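You operate a simulated robot arm through the tools that you are given. There is no shell and no other tool. Be economical: measure what you need, move in short steps, check, and stop when the job is done.

You run a simulated two-armed robot. Do the job below in one go: nothing can be reset, and whatever is moved stays where it is left.

TASK
Dip the brown bar's foot in the blue tank and stand it in pocket three of the green rack.
Fine: wet end down, all the way home; the tank's lid ends shut, the other bars stay dry.

It is judged by the outcome, as a careful person would: the job done as asked, and still so three seconds after it is handed in. It fails if anything else is knocked over, pushed out of place, dropped, spilled or broken. A push-on lid holds only when it is set on centred and level and pressed home; a screw cap is set on level and turned clockwise until tight.

THE ROBOT
Two 7-joint arms with fingered hands on one trunk, on a base that drives. Base frame: it is fixed to the floor where the robot stands at the start and does not move with it; the origin is under the middle of the robot, x ahead of it, y to its left, z up; the surface under the hand at the start is at about z = 0.86. Readings come in m, rad, newtons and seconds.
The left shoulder is at the start at [0.072, 0.157, 1.184], the right one opposite. With the tool pointing down near the work surface each hand reaches from about 0.44 to 0.86 m from the robot's upright axis, wherever it stands, measured 20 degrees to its own side. Places, roughly: blue tank [0.5, 0.2, 0.9]; lid of the blue tank [0.5, 0.2, 0.9]; pocket three of the green rack [0.5, 0.5, 0.9]. Payload 4 kg a hand.
The tool frame of a hand sits at the grasp point between the pads (the TCP): z along the fingers, y along the line on which they close. The tips reach 0.03 m beyond it. Largest opening 0.104 m; the body of the gripper starts 0.035 m behind the TCP. The gripper is a hand of 3 fingers: y runs from the thumb to the fingers, the wrist lies at [-0.015, -0.104, -0.178] in the tool frame, and closing takes about 1.5 s.
Orientation is that of the tool frame in the base frame, as [roll, pitch, yaw] about the fixed x, y, z axes, in that order (R = Rz(yaw) Ry(pitch) Rx(roll)). With the fingers straight down and the wrist toward the robot, the tool's x, y and z point along [0, 1, 0], [1, 0, 0] and [0, 0, -1] of the base frame.

THE INTERFACE
- The arms move only by the tool nudge_tool. It takes "left_deltas", "right_deltas" or both (then of equal length, played together; a hand with none holds still); each is text: rows parted by semicolons, each of 7 numbers parted by spaces: the shift along the tool's x, y, z in units of 20 mm (1.0 is 20 mm), then the turn, a rotation vector about the tool's x, y, z in units of 6 degrees (1.0 is 6 degrees), then the closure, from 0 (fully open) to 1 (shut). In form: x y z rx ry rz claw; .... A call has 1 to 12 rows; each row shifts and turns the commanded pose from where the row before left it, along the tool's axes as they then stand. A call with a number of a shift or a turn outside -1 to 1 is refused whole. A row lasts 0.2 s, in which the tool goes at most 0.05 m and 0.15 rad; a call with a longer step from one row to the next is refused whole, and so is a gripper value outside its range. Where a pose cannot be reached the arm comes as near as it can. A force on the tool above 90 N (or 10 N above the force at the start of the call, whichever is more), or a blocked arm, ends the call early, and 0.2 s more pass. Each finger travels about 0.153 m/s and halts on what it meets, pressing with about 22 N; the grip force reading is that of the motor and also rises with nothing between the fingers. The clock runs only during rows and for 0.2 s after the last one: add rows that do not move to give the fingers time. It gives the time, the measured TCP pose, the force on the tool (base axes), the opening and the grip force at its end, in the units of the frame above (readings bear some noise), with the torque about the TCP (base axes, N m) and any sound that the robot's microphone picked up.
- Cameras (640 x 400 px; columns grow to the right, rows downward): "scene" is now at [0.1265, 0.0625, 1.3998]; the picture's right is [0.57, -0.82, 0.00], its down [-0.47, -0.33, -0.82] and it looks along [0.67, 0.47, -0.57] (base axes); focal length 214 px, centre (320, 200). "left" rides on the left gripper at [-0.064, -0.094, -0.117] in its tool frame; the picture's right is [-0.72, -0.33, 0.61], its down [0.64, -0.65, 0.40] and it looks along [0.27, 0.68, 0.68] (tool axes); focal length 238 px, centre (320, 200). "right" rides on the right gripper at [0.064, -0.094, -0.117] in its tool frame; the picture's right is [-0.72, 0.33, -0.61], its down [-0.64, -0.65, 0.40] and it looks along [-0.27, 0.68, 0.68] (tool axes); focal length 238 px, centre (320, 200). There is no depth. A picture from a camera that has moved, and an enlarged one, comes with that camera's place and axes in the base frame and with its lens. The place of the scene camera against the robot may be out by one fixed shift of up to 0.025 m in any direction.
- grab_frame(camera): a new picture of that camera. The clock stands still meanwhile.
- raise_lower(by): slides the trunk up (or, below 0, down) by that many m; the arms and the scene camera ride with it, the base frame stays. It gives what a move gives, with no picture.
- base_move(legs): drives the robot by 1 to 6 legs, each [ahead, left, turn to the left] in m, m and rad, along the robot's own axes; the way and the turn of a leg run together, so that a leg with both is an arc; at most 1.5 m and 3.142 rad a leg. The arms and the cameras ride along, it lands a little off, and it stops where it bumps. It gives what a move gives.
- hand_shape(shape, hand): the hand has 3 fingers and takes this shape, open, in about a second: jaw (thumb against the fingers, like two jaws); tri (thumb and two fingers); tip (a fingertip pinch); poke (one finger out to press); point (the index stretched); flat (the hand flat); cup (the hand cupped); fist (a fist). The gripper value then closes the fingers along that shape, each until it touches; the sizes above hold for jaw. It gives what a move gives, with no picture.
- head_to(pan, tilt): turns the head with the scene camera to pan (to the left, within 1.501 rad either way) and tilt (down, from -0.506 to 1.204), counted from straight ahead of the robot. It gives what a move gives.
- inspect(camera, box): a new picture of the part [left, top, right, bottom] of that camera's present view, enlarged. The clock stands still meanwhile.
- sign_off(): hands the job in; it is judged then, once.

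Go step by step. Nothing tells you exact positions but the pictures and the camera data: compare them with the known pose of the tool, close in by small moves and look again before you grip or let go. The budget is 120 turns and 108 pictures, counting those below and the enlarged ones. Unless the task says otherwise, let go and move clear before handing in, and close with one line.

The tools are called after "Emit:" by a JSON object that holds its "method" and its "body". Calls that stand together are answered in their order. nudge_tool: Moves the arms, as the interface text tells. Its arguments: {"type":"object","properties":{"left_deltas":{"type":"string"},"right_deltas":{"type":"string"}},"required":[]} The other tools are called the same way: raise_lower (by) slides the trunk up or down; hand_shape (shape, hand) gives the hand a shape; base_move (legs) drives the base; head_to (pan, tilt) turns the head that bears the scene camera; grab_frame (camera) takes a picture; inspect (camera, box) takes an enlarged picture of a part of a camera's view; sign_off () hands the job in.

At the start:

```text
clock: 0.0
left_position: [0.3563, 0.5082, 1.3245]
left_ee_rot: [-3.139, 0.001, 1.571]
left_wrist_force: [-0.4, 0.1, -0.6]
left_wrist_torque: [-0.01, -0.01, -0.04]
left_grip_width: 0.1037
left_grasp_force: 0.1
left_shape: jaw
right_position: [0.5249, 0.0234, 1.3049]
right_ee_rot: [-3.14, -0.001, 1.572]
right_wrist_force: [0.0, 0.5, 0.3]
right_wrist_torque: [-0.02, 0.01, 0.02]
right_grip_width: 0.1033
right_grasp_force: 0.0
right_shape: jaw
trunk travel left (down, up): [-0.6, 0.34]
robot x, y, heading: [0.0039, 0.0012, -0.001]
head pan, tilt: [0.609, 0.607]
```

scene: 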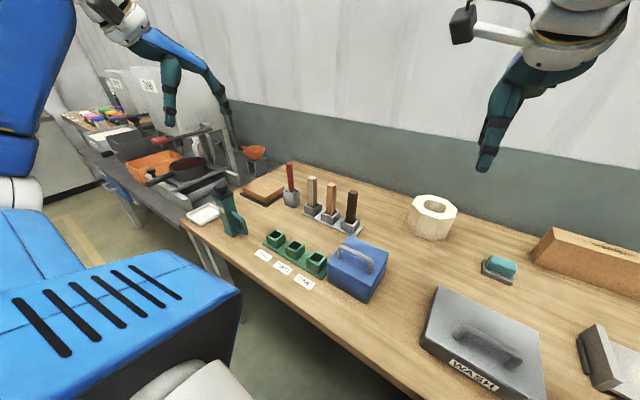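
right: 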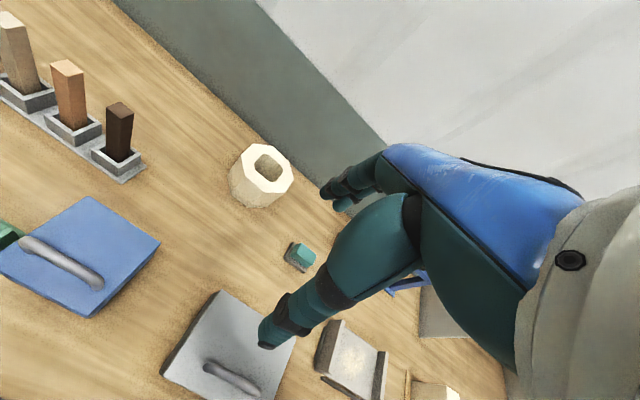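
left: 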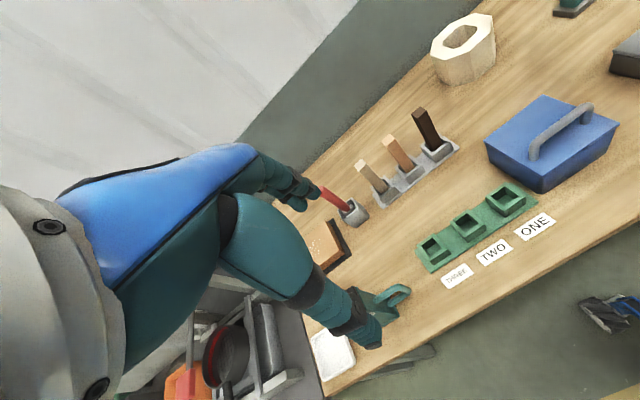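

I see a blue lidded tank, a green rack with labelled pockets, and a grey rack with three bars plus a red bar. I'll look closer to tell the bars and labels apart.

Emit:
{"method": "inspect", "body": {"camera": "scene", "box": [230, 150, 400, 310]}}

Emit:
{"method": "inspect", "body": {"camera": "left", "box": [300, 80, 640, 300]}}

```text
2.50 times, centred on (315, 230) of scene
camera zoom: at [0.1265, 0.0625, 1.3998], right [0.57, -0.82, 0.0], down [-0.47, -0.33, -0.82], along [0.67, 0.47, -0.57], focal length 536 px, centre (332, 125)
```

zoom: 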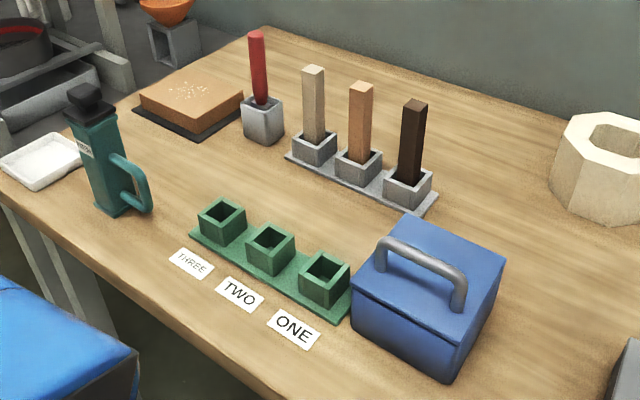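

```text
1.82 times, centred on (470, 190) of left
camera zoom: at [0.2612, 0.4442, 1.4404], right [-0.33, -0.72, -0.61], down [-0.65, 0.64, -0.4], along [0.68, 0.27, -0.68], focal length 433 px, centre (47, 218)
```

zoom: 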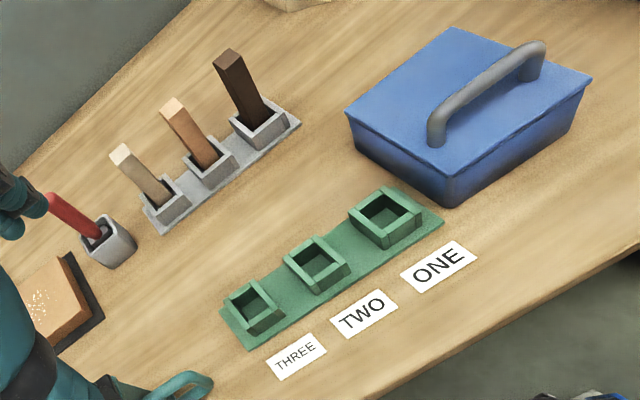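

The brown bar is the dark one, at about [0.67, 0.30]; pocket three is about [0.467, 0.473] and the tank lid centre about [0.50, 0.19] with its handle running along y. I'll bring the right hand above the lid handle and look.

Emit:
{"method": "nudge_tool", "body": {"right_deltas": "0.85 -0.125 0.8 0 0 0 0;0.85 -0.125 0.8 0 0 0 0;0.85 -0.125 0.8 0 0 0 0;0.85 -0.125 0.8 0 0 0 0;0.85 -0.125 0.8 0 0 0 0;0.85 -0.125 0.8 0 0 0 0;0.85 -0.125 0.8 0 0 0 0;0.85 -0.125 0.8 0 0 0 0;0.85 -0.125 0.8 0 0 0 0;0.85 -0.125 0.8 0 0 0 0"}}

Emit:
{"method": "grab_frame", "body": {"camera": "right"}}

Emit:
{"method": "grab_frame", "body": {"camera": "scene"}}

```text
clock: 2.2
left_position: [0.3567, 0.5081, 1.3246]
left_ee_rot: [3.141, 0.003, 1.571]
left_wrist_force: [0.3, -0.5, 0.7]
left_wrist_torque: [-0.04, 0.01, -0.03]
left_grip_width: 0.1037
left_grasp_force: 0.1
left_shape: jaw
right_position: [0.4965, 0.194, 1.1444]
right_ee_rot: [3.141, 0.002, 1.57]
right_wrist_force: [-0.5, 0.2, -0.4]
right_wrist_torque: [-0.05, -0.01, 0.0]
right_grip_width: 0.1035
right_grasp_force: 0.0
right_shape: jaw
trunk travel left (down, up): [-0.6, 0.34]
robot x, y, heading: [-0.0029, -0.0008, -0.004]
head pan, tilt: [0.609, 0.607]
```

```text
102 pictures are left
camera right: at [0.4042, 0.2578, 1.2617], right [0.33, -0.72, 0.61], down [-0.65, -0.64, -0.4], along [0.68, -0.27, -0.68], focal length 238 px, centre (320, 200)
```

right: 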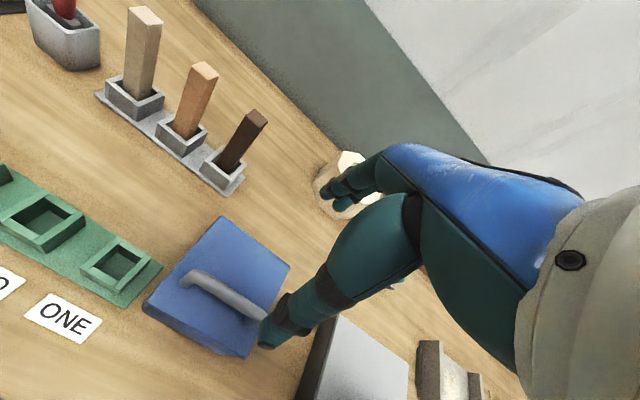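

```text
101 pictures are left
camera scene: at [0.1266, 0.0652, 1.3997], right [0.57, -0.82, 0.0], down [-0.47, -0.33, -0.82], along [0.67, 0.47, -0.57], focal length 214 px, centre (320, 200)
```

scene: 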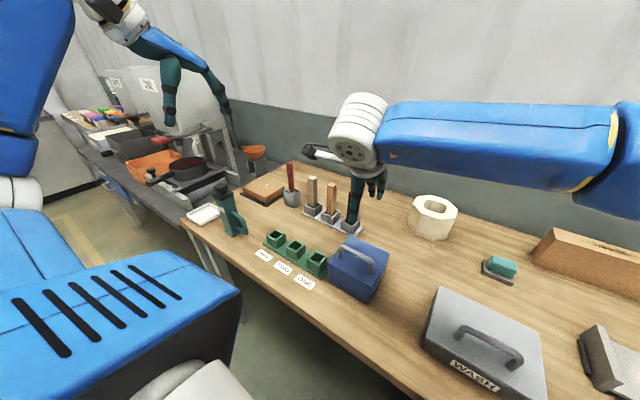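

The handle looks to lie nearer the front edge of the lid (x about 0.47). I'll enlarge both views to fix its axis and height.

Emit:
{"method": "inspect", "body": {"camera": "right", "box": [130, 200, 310, 370]}}

Emit:
{"method": "inspect", "body": {"camera": "left", "box": [470, 80, 630, 200]}}

Emit:
{"method": "inspect", "body": {"camera": "scene", "box": [310, 160, 400, 310]}}

```text
2.35 times, centred on (220, 285) of right
camera zoom: at [0.4042, 0.2578, 1.2617], right [0.33, -0.72, 0.61], down [-0.65, -0.64, -0.4], along [0.68, -0.27, -0.68], focal length 561 px, centre (555, 0)
```

zoom: 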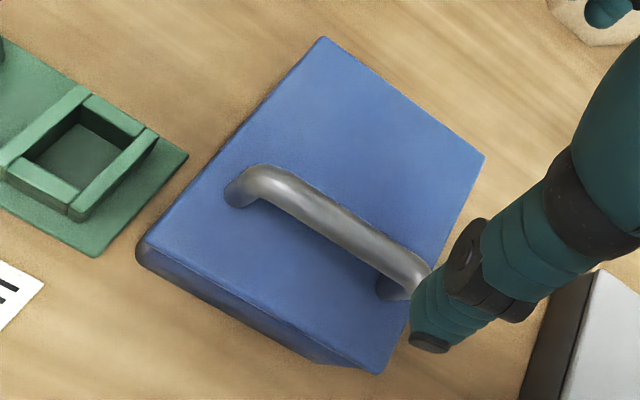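

```text
3.33 times, centred on (550, 140) of left
camera zoom: at [0.2602, 0.4445, 1.4405], right [-0.33, -0.72, -0.61], down [-0.65, 0.64, -0.4], along [0.68, 0.27, -0.68], focal length 794 px, centre (-447, 400)
```

zoom: 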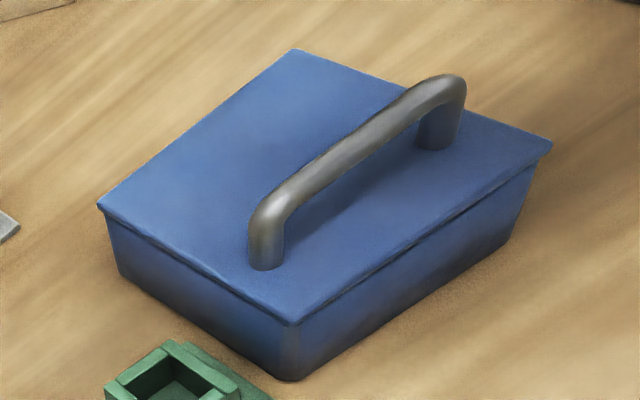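

```text
2.67 times, centred on (355, 235) of scene
camera zoom: at [0.1266, 0.0652, 1.3997], right [0.57, -0.82, 0.0], down [-0.47, -0.33, -0.82], along [0.67, 0.47, -0.57], focal length 572 px, centre (227, 107)
```

zoom: 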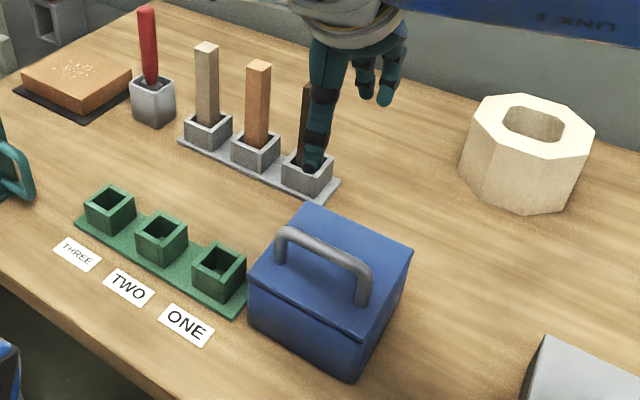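

The handle runs along y at about x=0.472, y 0.146–0.237, top about z=0.99, lid top about 0.943. I'll descend to just above it and check.

Emit:
{"method": "nudge_tool", "body": {"right_deltas": "0 -0.4 1 0 0 0 0;0 -0.4 1 0 0 0 0;0 -0.4 1 0 0 0 0;-0.1 0 1 0 0 0 0;-0.1 0 1 0 0 0 0;0 0 1 0 0 0 0"}}

Emit:
{"method": "grab_frame", "body": {"camera": "right"}}

Emit:
{"method": "inspect", "body": {"camera": "left", "box": [470, 80, 630, 200]}}

```text
clock: 3.6
left_position: [0.3547, 0.5066, 1.3254]
left_ee_rot: [-3.141, 0.0, 1.571]
left_wrist_force: [-0.4, 0.4, -0.3]
left_wrist_torque: [0.01, 0.0, 0.0]
left_grip_width: 0.1038
left_grasp_force: 0.1
left_shape: jaw
right_position: [0.4732, 0.1904, 1.0232]
right_ee_rot: [-3.14, 0.001, 1.572]
right_wrist_force: [-0.1, 0.1, -0.6]
right_wrist_torque: [-0.02, 0.02, 0.02]
right_grip_width: 0.1036
right_grasp_force: 0.0
right_shape: jaw
trunk travel left (down, up): [-0.6, 0.34]
robot x, y, heading: [-0.0022, 0.0029, 0.004]
head pan, tilt: [0.609, 0.607]
```

```text
97 pictures are left
camera right: at [0.3805, 0.2524, 1.1399], right [0.33, -0.72, 0.61], down [-0.65, -0.64, -0.4], along [0.68, -0.27, -0.68], focal length 238 px, centre (320, 200)
```

right: 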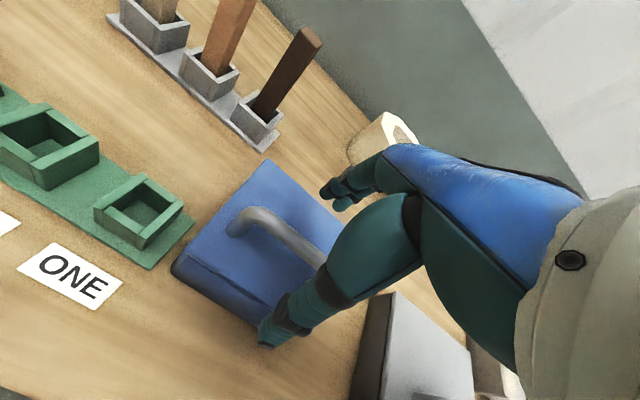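

```text
3.33 times, centred on (550, 140) of left
camera zoom: at [0.2603, 0.4431, 1.441], right [-0.33, -0.72, -0.61], down [-0.65, 0.64, -0.4], along [0.68, 0.27, -0.68], focal length 794 px, centre (-447, 400)
```

zoom: 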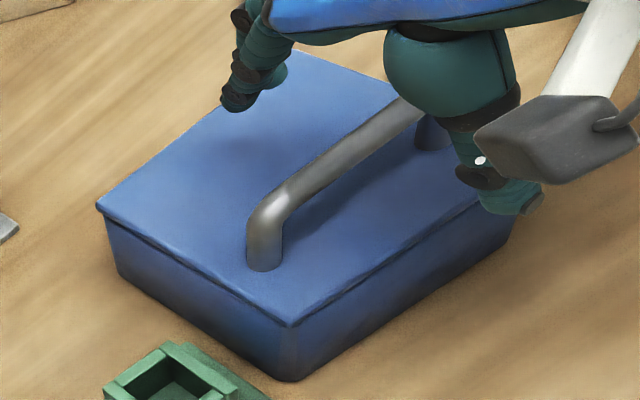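

The fingers straddle the handle as expected. I'll descend to z≈0.984 and close.

Emit:
{"method": "nudge_tool", "body": {"right_deltas": "0 0 1 0 0 0 0;0 0 0.95 0 0 0 0;0 0 0 0 0 0 0.5;0 0 0 0 0 0 1;0 0 0 0 0 0 1;0 0 0 0 0 0 1;0 0 0 0 0 0 1;0 0 0 0 0 0 1;0 0 0 0 0 0 1;0 0 0 0 0 0 1;0 0 0 0 0 0 1"}}

Emit:
{"method": "inspect", "body": {"camera": "left", "box": [470, 80, 630, 200]}}

Emit:
{"method": "grab_frame", "body": {"camera": "right"}}

```text
clock: 6.0
left_position: [0.355, 0.5069, 1.3247]
left_ee_rot: [3.141, 0.001, 1.57]
left_wrist_force: [0.4, 0.2, 0.6]
left_wrist_torque: [0.0, 0.0, -0.01]
left_grip_width: 0.1037
left_grasp_force: 0.2
left_shape: jaw
right_position: [0.4751, 0.1894, 0.9847]
right_ee_rot: [-3.142, -0.002, 1.57]
right_wrist_force: [-2.1, -0.2, -2.9]
right_wrist_torque: [0.03, 0.02, 0.0]
right_grip_width: 0.0001
right_grasp_force: 21.8
right_shape: jaw
trunk travel left (down, up): [-0.6, 0.34]
robot x, y, heading: [-0.0011, 0.0031, 0.002]
head pan, tilt: [0.609, 0.607]
```

```text
3.33 times, centred on (550, 140) of left
camera zoom: at [0.2599, 0.4429, 1.4411], right [-0.33, -0.72, -0.61], down [-0.65, 0.64, -0.4], along [0.68, 0.27, -0.68], focal length 794 px, centre (-447, 400)
```

zoom: 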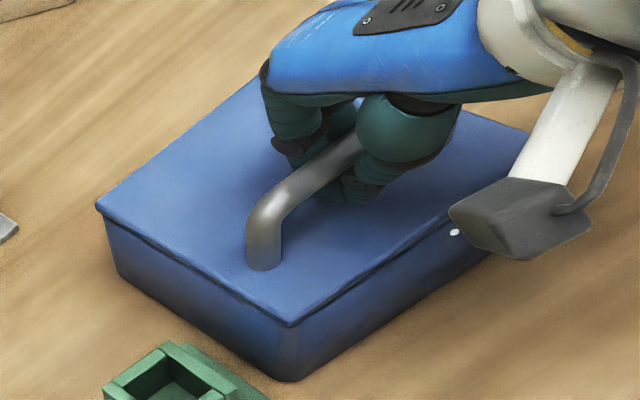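

```text
94 pictures are left
camera right: at [0.3809, 0.2531, 1.1016], right [0.33, -0.72, 0.61], down [-0.65, -0.64, -0.4], along [0.68, -0.27, -0.68], focal length 238 px, centre (320, 200)
```

right: 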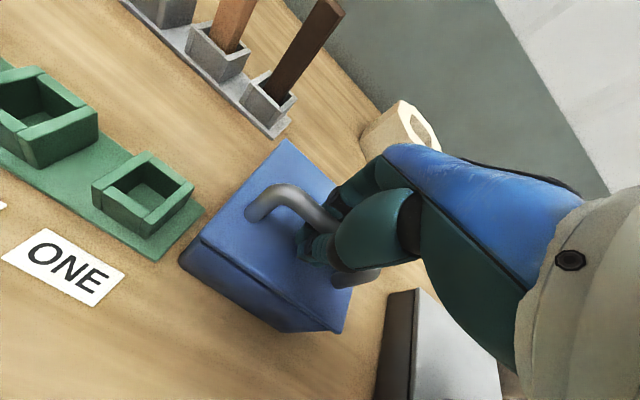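

The fingers closed beneath the handle (width 0), so the bar sits higher than the pads. I'll open, rise 12 mm and close again.

Emit:
{"method": "nudge_tool", "body": {"right_deltas": "0 0 0 0 0 0 0;0 0 0 0 0 0 0;0 0 0 0 0 0 0;0 0 0 0 0 0 0;0 0 -0.6 0 0 0 0;0 0 0 0 0 0 1;0 0 0 0 0 0 1;0 0 0 0 0 0 1;0 0 0 0 0 0 1;0 0 0 0 0 0 1;0 0 0 0 0 0 1;0 0 0 0 0 0 1"}}

Emit:
{"method": "inspect", "body": {"camera": "left", "box": [470, 80, 630, 200]}}

```text
clock: 8.6
left_position: [0.3564, 0.5067, 1.3241]
left_ee_rot: [3.141, 0.001, 1.57]
left_wrist_force: [-0.5, 0.6, -0.4]
left_wrist_torque: [-0.02, 0.02, 0.04]
left_grip_width: 0.1036
left_grasp_force: 0.0
left_shape: jaw
right_position: [0.474, 0.1889, 0.9978]
right_ee_rot: [3.14, 0.001, 1.57]
right_wrist_force: [-1.0, -0.1, -3.5]
right_wrist_torque: [0.03, 0.01, -0.04]
right_grip_width: 0.0
right_grasp_force: 21.8
right_shape: jaw
trunk travel left (down, up): [-0.6, 0.34]
robot x, y, heading: [0.0018, 0.0008, 0.0]
head pan, tilt: [0.609, 0.607]
```

```text
3.33 times, centred on (550, 140) of left
camera zoom: at [0.2603, 0.4429, 1.441], right [-0.33, -0.72, -0.61], down [-0.65, 0.64, -0.4], along [0.68, 0.27, -0.68], focal length 794 px, centre (-447, 400)
```

zoom: 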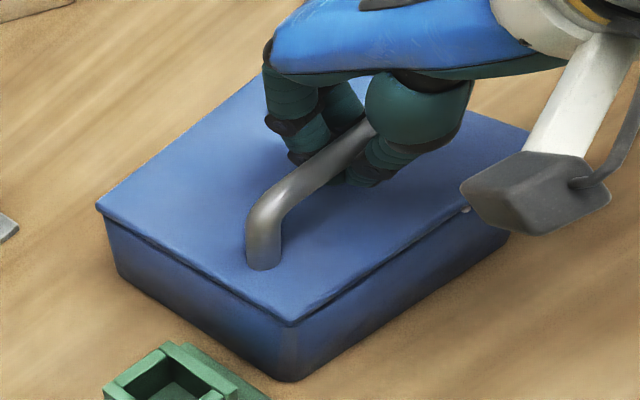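

The fingers wrap the bar though the width still reads zero. I'll test with a small lift of about 20 mm and watch the forces and the lid.

Emit:
{"method": "nudge_tool", "body": {"right_deltas": "0 0 -0.25 0 0 0 1;0 0 -0.25 0 0 0 1;0 0 -0.25 0 0 0 1;0 0 -0.25 0 0 0 1"}}

Emit:
{"method": "inspect", "body": {"camera": "left", "box": [470, 80, 630, 200]}}

Emit:
{"method": "grab_frame", "body": {"camera": "right"}}

```text
clock: 9.6
left_position: [0.3643, 0.5074, 1.323]
left_ee_rot: [-3.136, 0.0, 1.569]
left_wrist_force: [-0.5, -1.4, -0.1]
left_wrist_torque: [0.0, 0.0, 0.0]
left_grip_width: 0.1036
left_grasp_force: 0.0
left_shape: jaw
right_position: [0.4793, 0.1884, 1.0145]
right_ee_rot: [-3.136, 0.003, 1.568]
right_wrist_force: [17.7, -0.4, -18.4]
right_wrist_torque: [0.01, 0.05, 0.0]
right_grip_width: 0.0002
right_grasp_force: 22.1
right_shape: jaw
trunk travel left (down, up): [-0.6, 0.34]
robot x, y, heading: [-0.0022, 0.0013, -0.0]
head pan, tilt: [0.609, 0.607]
```

```text
3.33 times, centred on (550, 140) of left
camera zoom: at [0.2678, 0.4438, 1.439], right [-0.33, -0.72, -0.61], down [-0.65, 0.64, -0.4], along [0.68, 0.27, -0.68], focal length 794 px, centre (-447, 400)
```

zoom: 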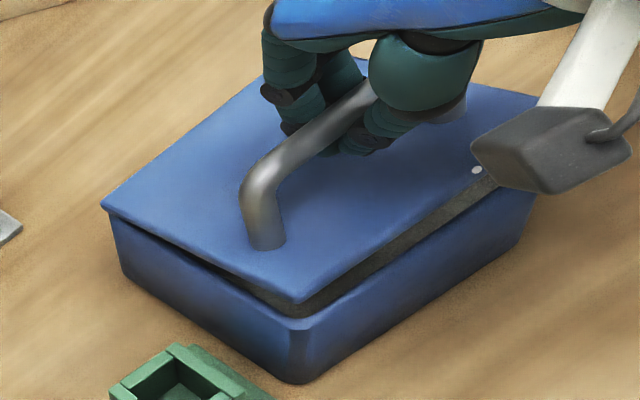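

```text
91 pictures are left
camera right: at [0.387, 0.2521, 1.1314], right [0.33, -0.72, 0.61], down [-0.66, -0.64, -0.4], along [0.68, -0.27, -0.68], focal length 238 px, centre (320, 200)
```

right: 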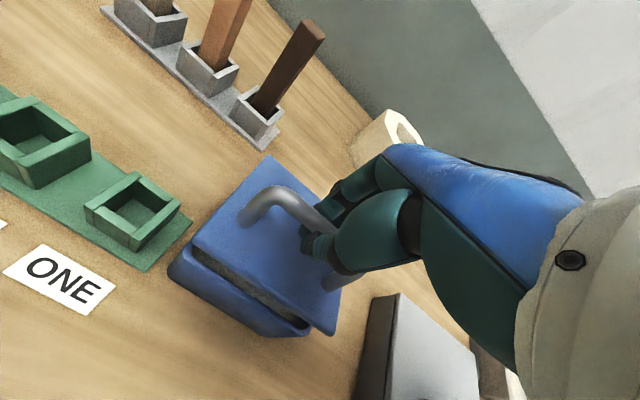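

The lid is hinged at its far edge (it swings up, and the hand is pulled forward). I'll follow the arc round the hinge at about x=0.568, z=0.94, in small steps watching force.

Emit:
{"method": "nudge_tool", "body": {"right_deltas": "0 0.5 -0.1 0 0 0 1;0 0.5 -0.25 0 0 0 1;0 0.4 -0.25 0 0 0 1;0 0.4 -0.25 0 0 0 1;0 0 0 0 0 0 1"}}

Emit:
{"method": "inspect", "body": {"camera": "left", "box": [440, 60, 640, 210]}}

```text
clock: 10.8
left_position: [0.3545, 0.5085, 1.3258]
left_ee_rot: [3.14, 0.0, 1.572]
left_wrist_force: [0.1, 0.1, 0.1]
left_wrist_torque: [-0.01, 0.04, 0.02]
left_grip_width: 0.1038
left_grasp_force: 0.1
left_shape: jaw
right_position: [0.5092, 0.1877, 1.036]
right_ee_rot: [-3.141, -0.001, 1.572]
right_wrist_force: [-3.2, -0.1, -2.0]
right_wrist_torque: [-0.03, 0.07, 0.02]
right_grip_width: 0.0001
right_grasp_force: 21.9
right_shape: jaw
trunk travel left (down, up): [-0.6, 0.34]
robot x, y, heading: [-0.0001, -0.0015, -0.001]
head pan, tilt: [0.609, 0.607]
```

```text
2.67 times, centred on (540, 135) of left
camera zoom: at [0.2591, 0.4432, 1.4412], right [-0.33, -0.72, -0.61], down [-0.65, 0.64, -0.4], along [0.68, 0.27, -0.68], focal length 636 px, centre (-267, 373)
```

zoom: 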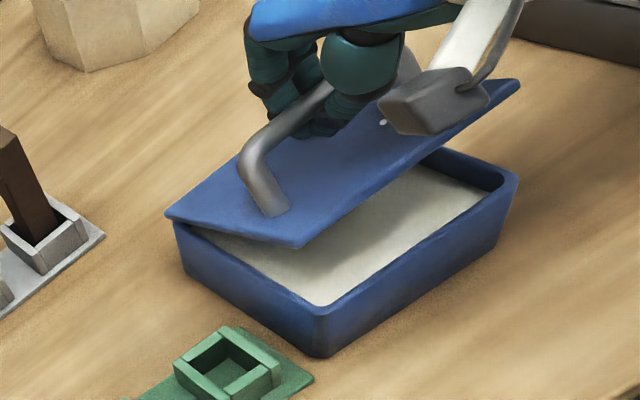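

The lid opens smoothly with little force, and I see pale liquid in the tank. I'll continue the arc, tilting the hand with the lid.

Emit:
{"method": "nudge_tool", "body": {"right_deltas": "0 0.44 -0.17 0.5 0 0 1;0 0.43 -0.19 0.5 0 0 1;0 0.43 -0.19 0.5 0 0 1;0 0.42 -0.21 0.5 0 0 1;0 0.445 -0.16 0.5 0 0 1;0 0.44 -0.185 0.5 0 0 1;0 0.45 -0.125 0.5 0 0 1;0 0.445 -0.15 0.5 0 0 1"}}

Emit:
{"method": "inspect", "body": {"camera": "left", "box": [400, 0, 640, 200]}}

Emit:
{"method": "grab_frame", "body": {"camera": "scene"}}

```text
clock: 12.6
left_position: [0.3558, 0.506, 1.3267]
left_ee_rot: [-3.141, 0.0, 1.57]
left_wrist_force: [0.0, -0.4, -0.3]
left_wrist_torque: [0.04, 0.02, 0.0]
left_grip_width: 0.1036
left_grasp_force: 0.0
left_shape: jaw
right_position: [0.5842, 0.1877, 1.0495]
right_ee_rot: [-2.722, 0.001, 1.569]
right_wrist_force: [-2.9, -0.7, 1.5]
right_wrist_torque: [-0.01, 0.01, 0.01]
right_grip_width: 0.0001
right_grasp_force: 22.2
right_shape: jaw
trunk travel left (down, up): [-0.6, 0.34]
robot x, y, heading: [0.0002, -0.0009, 0.004]
head pan, tilt: [0.609, 0.607]
```

```text
2.00 times, centred on (520, 100) of left
camera zoom: at [0.2598, 0.4434, 1.441], right [-0.33, -0.72, -0.61], down [-0.65, 0.64, -0.4], along [0.68, 0.27, -0.68], focal length 477 px, centre (-80, 400)
```

zoom: 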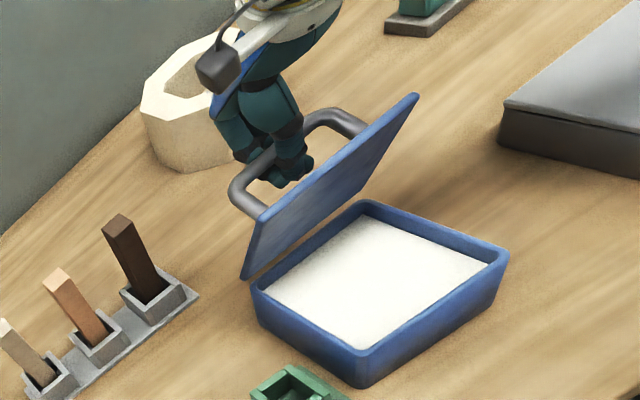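

```text
88 pictures are left
camera scene: at [0.1262, 0.064, 1.3997], right [0.57, -0.82, 0.0], down [-0.47, -0.33, -0.82], along [0.67, 0.47, -0.57], focal length 214 px, centre (320, 200)
```

scene: 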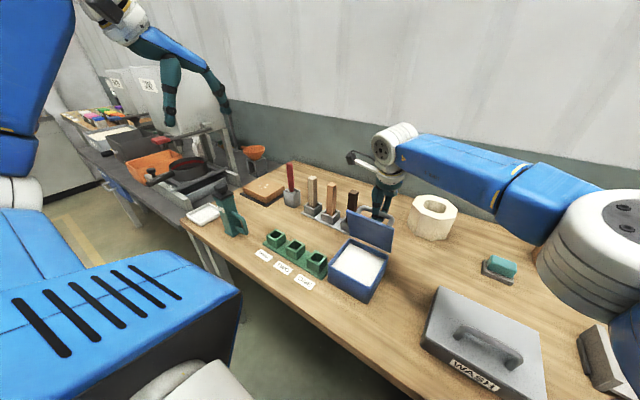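

The lid is about 70° open. I'll carry it on past vertical to about 100°.

Emit:
{"method": "nudge_tool", "body": {"right_deltas": "0 0.475 -0.1 0.5 0 0 1;0 0.47 -0.125 0.5 0 0 1;0 0.47 -0.065 0.5 0 0 1;0 0.47 -0.09 0.5 0 0 1;0 0.47 -0.03 0.5 0 0 1;0 0.47 -0.055 0.5 0 0 1"}}

Emit:
{"method": "inspect", "body": {"camera": "left", "box": [400, 0, 640, 200]}}

```text
clock: 14.0
left_position: [0.3545, 0.5106, 1.3242]
left_ee_rot: [3.141, 0.002, 1.571]
left_wrist_force: [0.2, -0.1, 0.7]
left_wrist_torque: [-0.05, -0.02, -0.02]
left_grip_width: 0.1035
left_grasp_force: 0.0
left_shape: jaw
right_position: [0.5848, 0.1611, 1.028]
right_ee_rot: [-2.409, 0.004, 1.573]
right_wrist_force: [3.3, -1.9, 1.9]
right_wrist_torque: [-0.05, -0.09, 0.09]
right_grip_width: 0.0
right_grasp_force: 21.7
right_shape: jaw
right hand out of reach, approached as far as the arm can: row 3, 4, 5, 6
trunk travel left (down, up): [-0.6, 0.34]
robot x, y, heading: [-0.0005, -0.0014, -0.001]
head pan, tilt: [0.609, 0.607]
```

```text
2.00 times, centred on (520, 100) of left
camera zoom: at [0.2598, 0.4472, 1.44], right [-0.33, -0.72, -0.61], down [-0.65, 0.64, -0.41], along [0.68, 0.27, -0.68], focal length 477 px, centre (-80, 400)
```

zoom: 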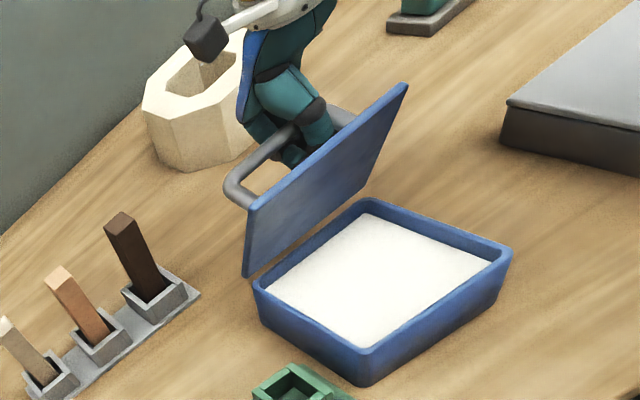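

The tilt took the wrist out of reach. I'll tilt the hand back a good part, at the same commanded place, so the reach returns.

Emit:
{"method": "nudge_tool", "body": {"right_deltas": "0 0 0 -0.5 0 0 1;0 0 0 -0.5 0 0 1;0 0 0 -0.5 0 0 1;0 0 0 -0.5 0 0 1"}}

Emit:
{"method": "inspect", "body": {"camera": "left", "box": [400, 0, 640, 200]}}

```text
clock: 15.0
left_position: [0.3565, 0.5075, 1.3239]
left_ee_rot: [-3.141, 0.001, 1.572]
left_wrist_force: [1.2, 0.1, 0.2]
left_wrist_torque: [0.01, -0.02, 0.01]
left_grip_width: 0.1034
left_grasp_force: 0.1
left_shape: jaw
right_position: [0.5833, 0.1569, 1.0259]
right_ee_rot: [-2.616, -0.002, 1.571]
right_wrist_force: [0.1, 7.6, 0.1]
right_wrist_torque: [-0.16, -0.04, -0.06]
right_grip_width: 0.0002
right_grasp_force: 22.6
right_shape: jaw
trunk travel left (down, up): [-0.6, 0.34]
robot x, y, heading: [-0.0009, 0.0, 0.0]
head pan, tilt: [0.609, 0.607]
```

```text
2.00 times, centred on (520, 100) of left
camera zoom: at [0.2609, 0.4434, 1.4407], right [-0.33, -0.72, -0.61], down [-0.65, 0.64, -0.4], along [0.68, 0.27, -0.68], focal length 477 px, centre (-80, 400)
```

zoom: 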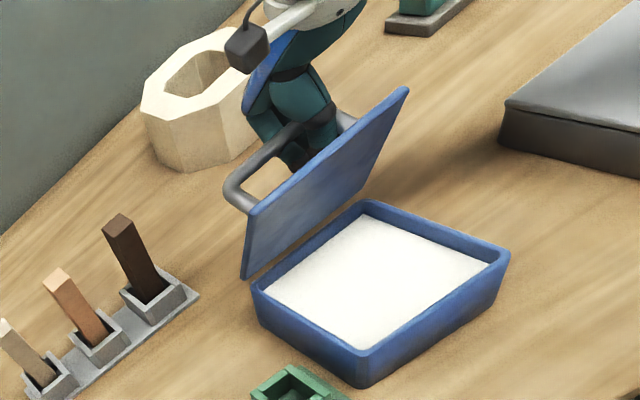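

Now back within reach but the hand slid along the handle to the right. I'll move forward and slightly left while un-tilting further.

Emit:
{"method": "nudge_tool", "body": {"right_deltas": "0.2 0.2 -0.16 -0.5 0 0 1;0.2 0.25 -0.16 -0.5 0 0 1;0.2 0.28 -0.16 -0.5 0 0 1;0.2 0.3 -0.12 -0.5 0 0 1;0.2 0.3 -0.1 -0.5 0 0 1;0.2 0.3 -0.1 -0.5 0 0 1"}}

Emit:
{"method": "inspect", "body": {"camera": "left", "box": [400, 0, 640, 200]}}

```text
clock: 16.4
left_position: [0.3558, 0.5064, 1.3256]
left_ee_rot: [-3.141, -0.001, 1.57]
left_wrist_force: [-0.1, -1.0, 0.3]
left_wrist_torque: [-0.04, 0.01, -0.01]
left_grip_width: 0.1037
left_grasp_force: 0.0
left_shape: jaw
right_position: [0.6192, 0.1804, 1.0298]
right_ee_rot: [-2.93, 0.0, 1.574]
right_wrist_force: [-3.1, -2.2, -2.1]
right_wrist_torque: [0.01, -0.03, 0.0]
right_grip_width: 0.0004
right_grasp_force: 21.7
right_shape: jaw
trunk travel left (down, up): [-0.6, 0.34]
robot x, y, heading: [-0.0011, 0.0023, 0.001]
head pan, tilt: [0.609, 0.607]
```

```text
2.00 times, centred on (520, 100) of left
camera zoom: at [0.2598, 0.4424, 1.4412], right [-0.33, -0.72, -0.61], down [-0.65, 0.64, -0.4], along [0.68, 0.27, -0.68], focal length 477 px, centre (-80, 400)
```

zoom: 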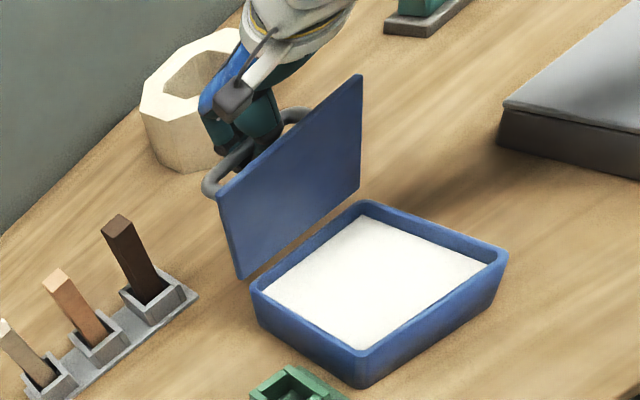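

About 90° now. Continue a bit further back.

Emit:
{"method": "nudge_tool", "body": {"right_deltas": "0 0.42 0.0 0 0 0 1;0 0.42 0.06 0 0 0 1;0 0.42 0.08 0 0 0 1"}}

Emit:
{"method": "inspect", "body": {"camera": "left", "box": [400, 0, 640, 200]}}

Emit:
{"method": "inspect", "body": {"camera": "scene", "box": [310, 110, 450, 310]}}

```text
clock: 17.2
left_position: [0.3553, 0.5082, 1.325]
left_ee_rot: [3.141, -0.002, 1.571]
left_wrist_force: [0.4, -0.8, 0.0]
left_wrist_torque: [0.01, -0.02, -0.03]
left_grip_width: 0.1037
left_grasp_force: 0.0
left_shape: jaw
right_position: [0.6426, 0.1824, 1.0204]
right_ee_rot: [-2.929, 0.002, 1.573]
right_wrist_force: [-10.2, -2.2, -11.5]
right_wrist_torque: [0.01, -0.08, 0.01]
right_grip_width: 0.0
right_grasp_force: 21.8
right_shape: jaw
trunk travel left (down, up): [-0.6, 0.34]
robot x, y, heading: [0.004, 0.0018, 0.002]
head pan, tilt: [0.609, 0.607]
```

```text
2.00 times, centred on (520, 100) of left
camera zoom: at [0.2594, 0.4431, 1.4409], right [-0.33, -0.72, -0.61], down [-0.65, 0.64, -0.4], along [0.68, 0.27, -0.68], focal length 477 px, centre (-80, 400)
```

zoom: 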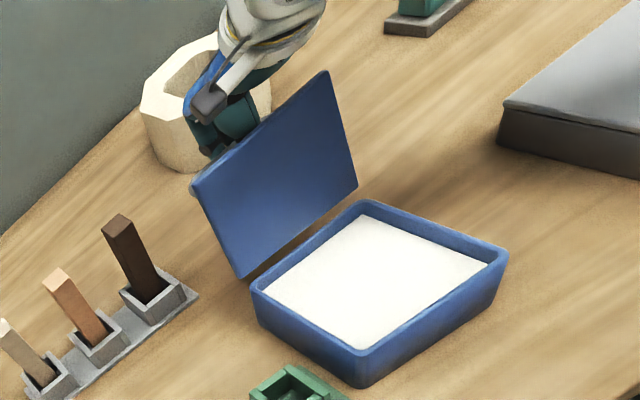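

```text
2.00 times, centred on (380, 210) of scene
camera zoom: at [0.1263, 0.0637, 1.3995], right [0.57, -0.82, 0.0], down [-0.47, -0.33, -0.82], along [0.67, 0.47, -0.57], focal length 429 px, centre (200, 180)
```

zoom: 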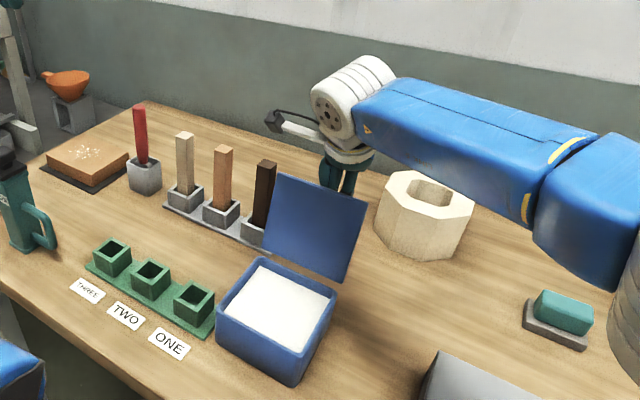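

The lid is past vertical (about 100°+), with a light load suggesting its stop. I'll open the fingers only partly so the thumb does not push the lid shut.

Emit:
{"method": "nudge_tool", "body": {"right_deltas": "0 -0.1 -0.1 0 0 0 0.8;0 0 0 0 0 0 0.65;0 0 0 0 0 0 0.6;0 0 0 0 0 0 0.6"}}

Emit:
{"method": "inspect", "body": {"camera": "left", "box": [400, 0, 640, 200]}}

Emit:
{"method": "grab_frame", "body": {"camera": "right"}}

```text
clock: 18.2
left_position: [0.3562, 0.5066, 1.3242]
left_ee_rot: [-3.14, 0.001, 1.572]
left_wrist_force: [0.3, 0.8, -0.5]
left_wrist_torque: [0.0, 0.01, 0.0]
left_grip_width: 0.1034
left_grasp_force: 0.1
left_shape: jaw
right_position: [0.6447, 0.1814, 1.025]
right_ee_rot: [-2.932, -0.001, 1.57]
right_wrist_force: [1.5, -0.5, -0.7]
right_wrist_torque: [-0.02, 0.04, 0.01]
right_grip_width: 0.041
right_grasp_force: 0.0
right_shape: jaw
trunk travel left (down, up): [-0.6, 0.34]
robot x, y, heading: [0.0003, -0.0011, 0.001]
head pan, tilt: [0.609, 0.607]
```

```text
2.00 times, centred on (520, 100) of left
camera zoom: at [0.2606, 0.4428, 1.441], right [-0.33, -0.72, -0.61], down [-0.65, 0.64, -0.4], along [0.68, 0.27, -0.68], focal length 477 px, centre (-80, 400)
```

zoom: 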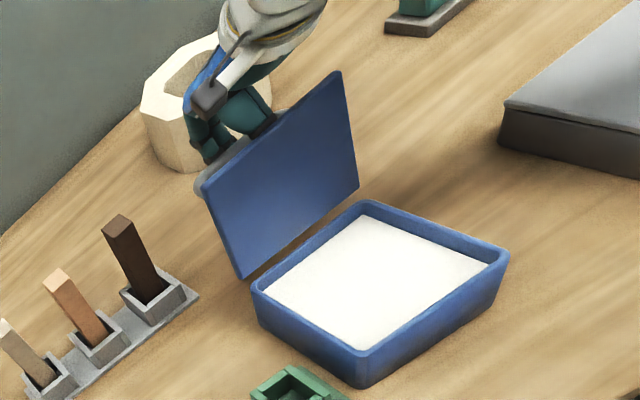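

```text
81 pictures are left
camera right: at [0.5768, 0.244, 1.1578], right [0.45, -0.72, 0.53], down [-0.72, -0.64, -0.26], along [0.53, -0.27, -0.81], focal length 238 px, centre (320, 200)
```

right: 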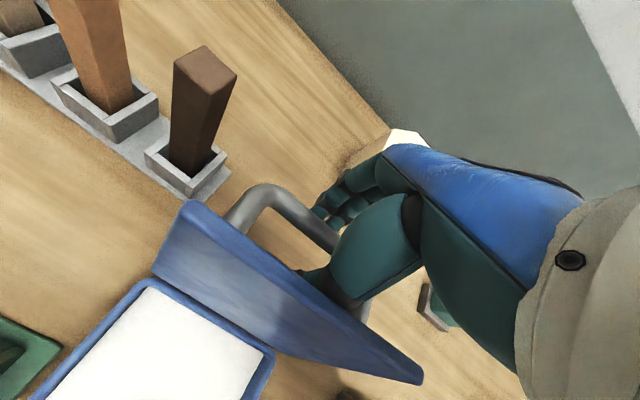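

The lid stays back. I'll withdraw the right hand upward slowly along its fingers.

Emit:
{"method": "nudge_tool", "body": {"right_deltas": "0 0 -0.5 0 0 0 0.6;0 0 -0.5 0 0 0 0.6;0 0 -0.5 0 0 0 0.6"}}

Emit:
{"method": "inspect", "body": {"camera": "left", "box": [400, 0, 640, 200]}}

Emit:
{"method": "grab_frame", "body": {"camera": "right"}}

```text
clock: 19.0
left_position: [0.3565, 0.5077, 1.3247]
left_ee_rot: [3.141, 0.0, 1.569]
left_wrist_force: [-0.6, 0.2, -0.3]
left_wrist_torque: [0.02, 0.01, -0.03]
left_grip_width: 0.1039
left_grasp_force: 0.0
left_shape: jaw
right_position: [0.65, 0.1801, 1.0545]
right_ee_rot: [-2.932, 0.0, 1.57]
right_wrist_force: [1.0, 0.6, 1.1]
right_wrist_torque: [0.04, 0.0, 0.0]
right_grip_width: 0.0412
right_grasp_force: 0.0
right_shape: jaw
trunk travel left (down, up): [-0.6, 0.34]
robot x, y, heading: [0.001, 0.0033, 0.002]
head pan, tilt: [0.609, 0.607]
```

```text
2.00 times, centred on (520, 100) of left
camera zoom: at [0.2601, 0.443, 1.441], right [-0.33, -0.72, -0.61], down [-0.65, 0.64, -0.4], along [0.68, 0.27, -0.68], focal length 477 px, centre (-80, 400)
```

zoom: 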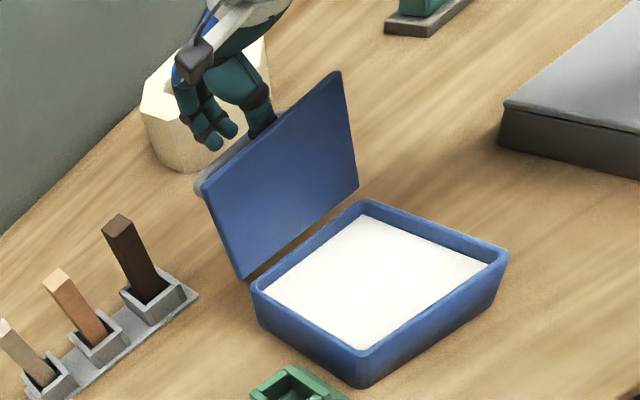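

```text
79 pictures are left
camera right: at [0.5823, 0.2435, 1.1879], right [0.45, -0.72, 0.53], down [-0.72, -0.64, -0.26], along [0.53, -0.27, -0.81], focal length 238 px, centre (320, 200)
```

right: 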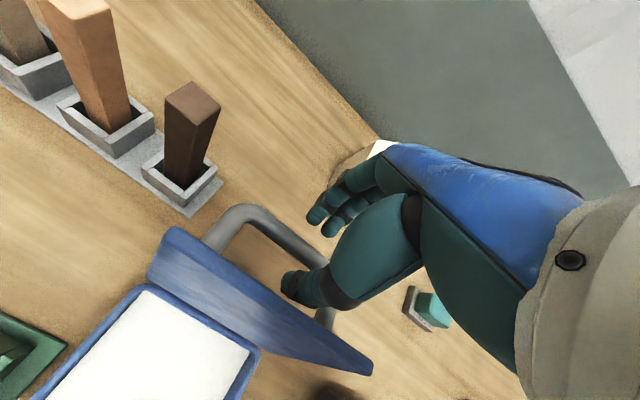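

The lid stands open by itself. I'll lift the right hand clear and move it away to the right.

Emit:
{"method": "nudge_tool", "body": {"right_deltas": "0 0 -0.8 0 0 0 0.6;0 0 -1 0 0 0 0.6;0 0 -1 0 0 0 0.6;0 0 -1 0 0 0 0.5;-0.7 0 -1 -0.5 0 0 0.4;-1 0 -1 -0.5 0 0 0.3;-1 -0.3 -0.5 -0.5 0 0 0.2;-1 -0.5 0 -0.5 0 0 0;-1 -0.5 0 0 0 0 0;-1 -0.5 0 0 0 0 0;-1 -0.5 0 0 0 0 0;-1 -0.5 0 0 0 0 0"}}

Emit:
{"method": "nudge_tool", "body": {"right_deltas": "-1 -0.5 0 0 0 0 0;-1 -0.5 0 0 0 0 0;-1 -0.5 0 0 0 0 0;-1 -0.5 0 0 0 0 0"}}

Emit:
{"method": "inspect", "body": {"camera": "scene", "box": [230, 140, 430, 310]}}

Emit:
{"method": "grab_frame", "body": {"camera": "left"}}

```text
clock: 21.6
left_position: [0.356, 0.5057, 1.3254]
left_ee_rot: [3.141, -0.002, 1.569]
left_wrist_force: [-0.5, 0.9, -0.4]
left_wrist_torque: [0.0, 0.02, 0.02]
left_grip_width: 0.1036
left_grasp_force: 0.1
left_shape: jaw
right_position: [0.6156, 0.0218, 1.1763]
right_ee_rot: [-3.14, -0.001, 1.569]
right_wrist_force: [0.9, 0.8, -0.9]
right_wrist_torque: [0.01, -0.04, 0.0]
right_grip_width: 0.1039
right_grasp_force: 0.1
right_shape: jaw
right hand out of reach, approached as far as the arm can: row 4
trunk travel left (down, up): [-0.6, 0.34]
robot x, y, heading: [0.0012, -0.0008, -0.003]
head pan, tilt: [0.609, 0.607]
```

```text
clock: 22.6
left_position: [0.3546, 0.5065, 1.3258]
left_ee_rot: [-3.141, -0.002, 1.571]
left_wrist_force: [-1.1, 0.4, -0.2]
left_wrist_torque: [-0.03, 0.01, -0.02]
left_grip_width: 0.1037
left_grasp_force: 0.0
left_shape: jaw
right_position: [0.5751, -0.0584, 1.1768]
right_ee_rot: [-3.141, -0.003, 1.572]
right_wrist_force: [-0.1, 0.8, -0.2]
right_wrist_torque: [0.0, -0.03, 0.04]
right_grip_width: 0.1039
right_grasp_force: 0.0
right_shape: jaw
trunk travel left (down, up): [-0.6, 0.34]
robot x, y, heading: [-0.0013, -0.0007, -0.003]
head pan, tilt: [0.609, 0.607]
```

```text
2.35 times, centred on (330, 225) of scene
camera zoom: at [0.1261, 0.0607, 1.3999], right [0.57, -0.82, 0.0], down [-0.47, -0.33, -0.82], along [0.67, 0.47, -0.57], focal length 505 px, centre (296, 141)
```

zoom: 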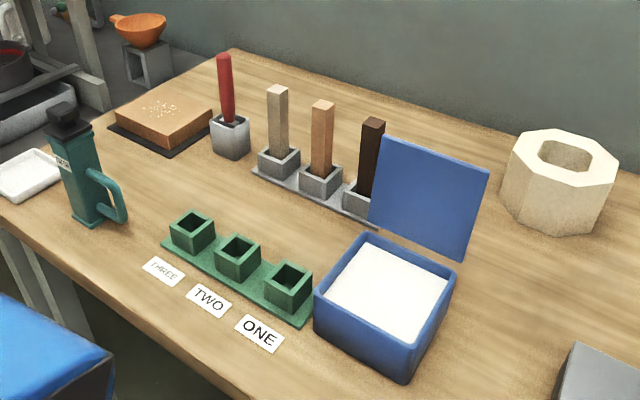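

```text
77 pictures are left
camera left: at [0.2594, 0.442, 1.4415], right [-0.33, -0.72, -0.61], down [-0.65, 0.64, -0.4], along [0.68, 0.27, -0.68], focal length 238 px, centre (320, 200)
```

left: 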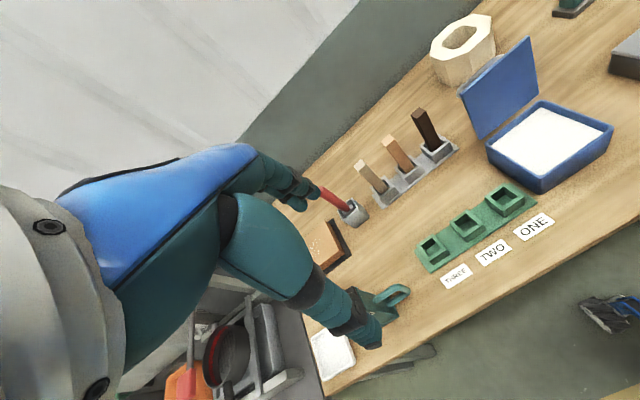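

Lid open and stable, right arm clear. Now the left hand goes above the brown bar (about [0.676, 0.304], top z≈1.03) and looks.

Emit:
{"method": "nudge_tool", "body": {"left_deltas": "-0.63 1 0.2 0 0 0 0;-0.63 1 0.2 0 0 0 0;-0.63 1 0.2 0 0 0 0;-0.63 1 0.2 0 0 0 0;-0.63 1 0.4 0 0 0 0;-0.63 1 0.6 0 0 0 0;-0.63 1 0.6 0 0 0 0;-0.63 1 0.6 0 0 0 0;-0.63 1 0.6 0 0 0 0;-0.63 1 0.7 0 0 0 0;-0.63 1 0.7 0 0 0 0;-0.63 1 0.7 0 0 0 0"}}

Emit:
{"method": "nudge_tool", "body": {"left_deltas": "-0.63 0.9 0.7 0 0 0 0;-0.63 0.9 0.7 0 0 0 0;-0.63 0.9 0.8 0 0 0 0;-0.63 0.8 0.6 0 0 0 0"}}

Emit:
{"method": "grab_frame", "body": {"camera": "left"}}

Emit:
{"method": "inspect", "body": {"camera": "scene", "box": [230, 100, 430, 270]}}

```text
clock: 25.2
left_position: [0.599, 0.3555, 1.2096]
left_ee_rot: [-3.14, -0.001, 1.57]
left_wrist_force: [-0.1, 0.1, 0.3]
left_wrist_torque: [0.02, -0.01, -0.01]
left_grip_width: 0.1037
left_grasp_force: 0.0
left_shape: jaw
right_position: [0.5761, -0.0588, 1.1756]
right_ee_rot: [-3.139, -0.002, 1.569]
right_wrist_force: [0.3, -0.6, -0.5]
right_wrist_torque: [-0.02, 0.03, 0.04]
right_grip_width: 0.104
right_grasp_force: 0.1
right_shape: jaw
trunk travel left (down, up): [-0.6, 0.34]
robot x, y, heading: [0.0003, -0.0002, 0.002]
head pan, tilt: [0.609, 0.607]
```

```text
clock: 26.2
left_position: [0.6668, 0.3038, 1.153]
left_ee_rot: [-3.14, -0.001, 1.572]
left_wrist_force: [-0.1, -0.9, -0.8]
left_wrist_torque: [0.03, 0.0, 0.0]
left_grip_width: 0.1037
left_grasp_force: 0.1
left_shape: jaw
right_position: [0.5767, -0.057, 1.1773]
right_ee_rot: [-3.138, -0.001, 1.569]
right_wrist_force: [0.0, 0.4, 0.2]
right_wrist_torque: [0.01, 0.01, 0.01]
right_grip_width: 0.1039
right_grasp_force: 0.0
right_shape: jaw
trunk travel left (down, up): [-0.6, 0.34]
robot x, y, heading: [-0.0012, 0.0008, -0.003]
head pan, tilt: [0.609, 0.607]
```

```text
76 pictures are left
camera left: at [0.5716, 0.2412, 1.2693], right [-0.33, -0.72, -0.61], down [-0.65, 0.64, -0.4], along [0.68, 0.27, -0.68], focal length 238 px, centre (320, 200)
```

left: 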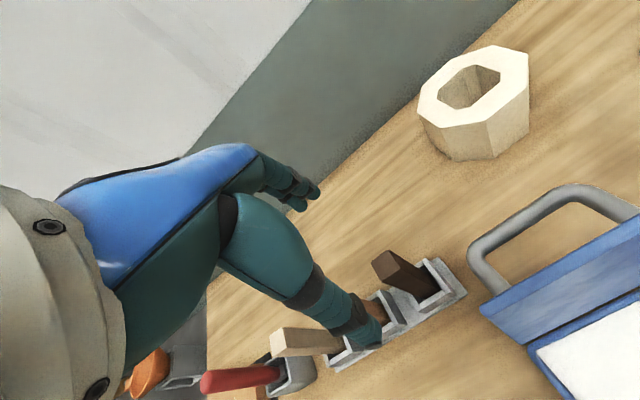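

```text
2.35 times, centred on (330, 185) of scene
camera zoom: at [0.1293, 0.0613, 1.3995], right [0.57, -0.82, 0.0], down [-0.47, -0.33, -0.82], along [0.67, 0.47, -0.57], focal length 505 px, centre (296, 235)
```

zoom: 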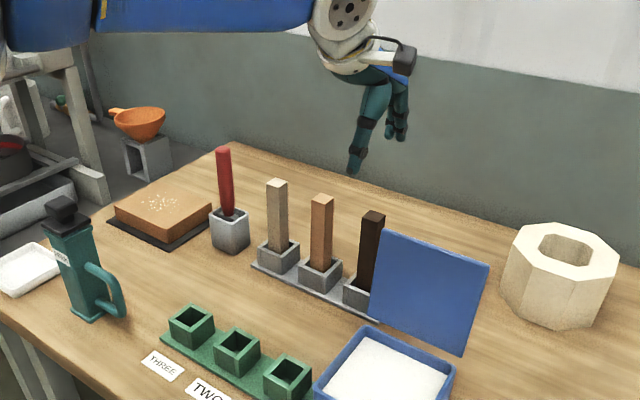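

I'll enlarge the bar in the left view to fix its top and rotation.

Emit:
{"method": "inspect", "body": {"camera": "left", "box": [320, 220, 480, 350]}}

```text
3.08 times, centred on (400, 285) of left
camera zoom: at [0.5716, 0.2412, 1.2693], right [-0.33, -0.72, -0.61], down [-0.65, 0.64, -0.4], along [0.68, 0.27, -0.68], focal length 733 px, centre (74, -62)
```

zoom: 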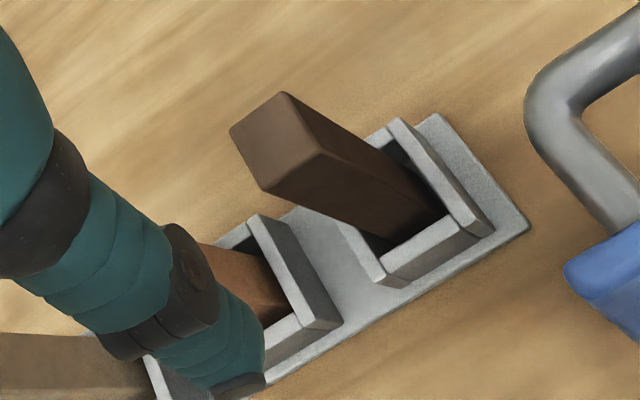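

The bar is 24 mm square, aligned to the axes, centred at about [0.674, 0.304], top near z=1.03. I'll descend to just above and check again.

Emit:
{"method": "nudge_tool", "body": {"left_deltas": "0 0.36 0.9 0 0 0 0;0 0 1 0 0 0 0;0 0 1 0 0 0 0;0 0 1 0 0 0 0;0 0 0.4 0 0 0 0"}}

Emit:
{"method": "grab_frame", "body": {"camera": "left"}}

Emit:
{"method": "grab_frame", "body": {"camera": "right"}}

Emit:
{"method": "inspect", "body": {"camera": "scene", "box": [270, 110, 430, 250]}}

```text
clock: 27.4
left_position: [0.6637, 0.3087, 1.0716]
left_ee_rot: [3.141, 0.002, 1.571]
left_wrist_force: [0.4, 0.0, 0.4]
left_wrist_torque: [0.0, 0.0, 0.0]
left_grip_width: 0.1038
left_grasp_force: 0.0
left_shape: jaw
left hand out of reach, approached as far as the arm can: row 3, 4
right_position: [0.5755, -0.0576, 1.1768]
right_ee_rot: [-3.141, 0.0, 1.572]
right_wrist_force: [-0.2, -0.7, 0.2]
right_wrist_torque: [0.0, -0.02, -0.02]
right_grip_width: 0.1038
right_grasp_force: 0.1
right_shape: jaw
trunk travel left (down, up): [-0.6, 0.34]
robot x, y, heading: [0.0021, 0.0006, -0.001]
head pan, tilt: [0.609, 0.607]
```

```text
73 pictures are left
camera left: at [0.567, 0.2445, 1.1882], right [-0.33, -0.72, -0.61], down [-0.65, 0.64, -0.4], along [0.68, 0.27, -0.68], focal length 238 px, centre (320, 200)
```

left: 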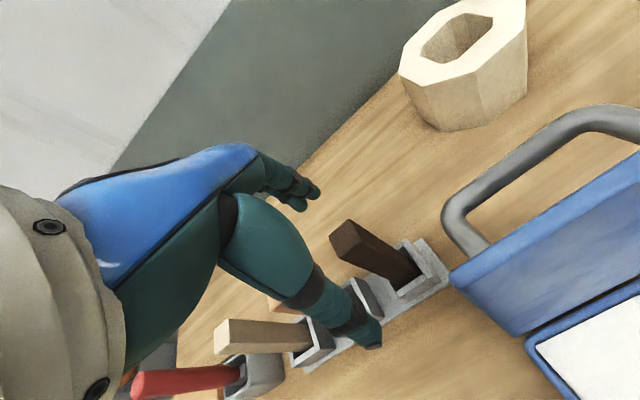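

```text
72 pictures are left
camera right: at [0.4816, 0.0059, 1.2935], right [0.33, -0.72, 0.61], down [-0.65, -0.64, -0.4], along [0.68, -0.27, -0.68], focal length 238 px, centre (320, 200)
```

right: 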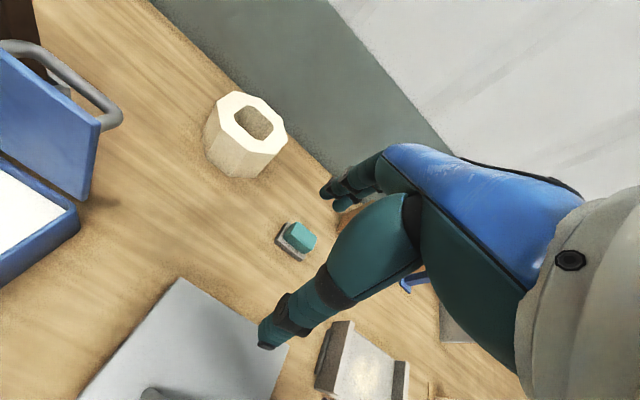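

```text
2.86 times, centred on (350, 180) of scene
camera zoom: at [0.1282, 0.0608, 1.3997], right [0.57, -0.82, 0.0], down [-0.47, -0.33, -0.82], along [0.67, 0.47, -0.57], focal length 613 px, centre (234, 257)
```

zoom: 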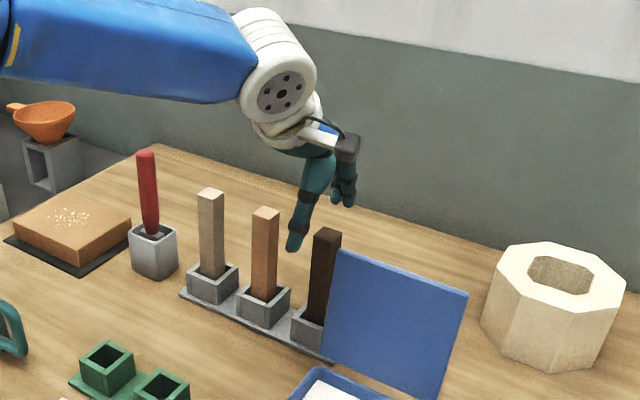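

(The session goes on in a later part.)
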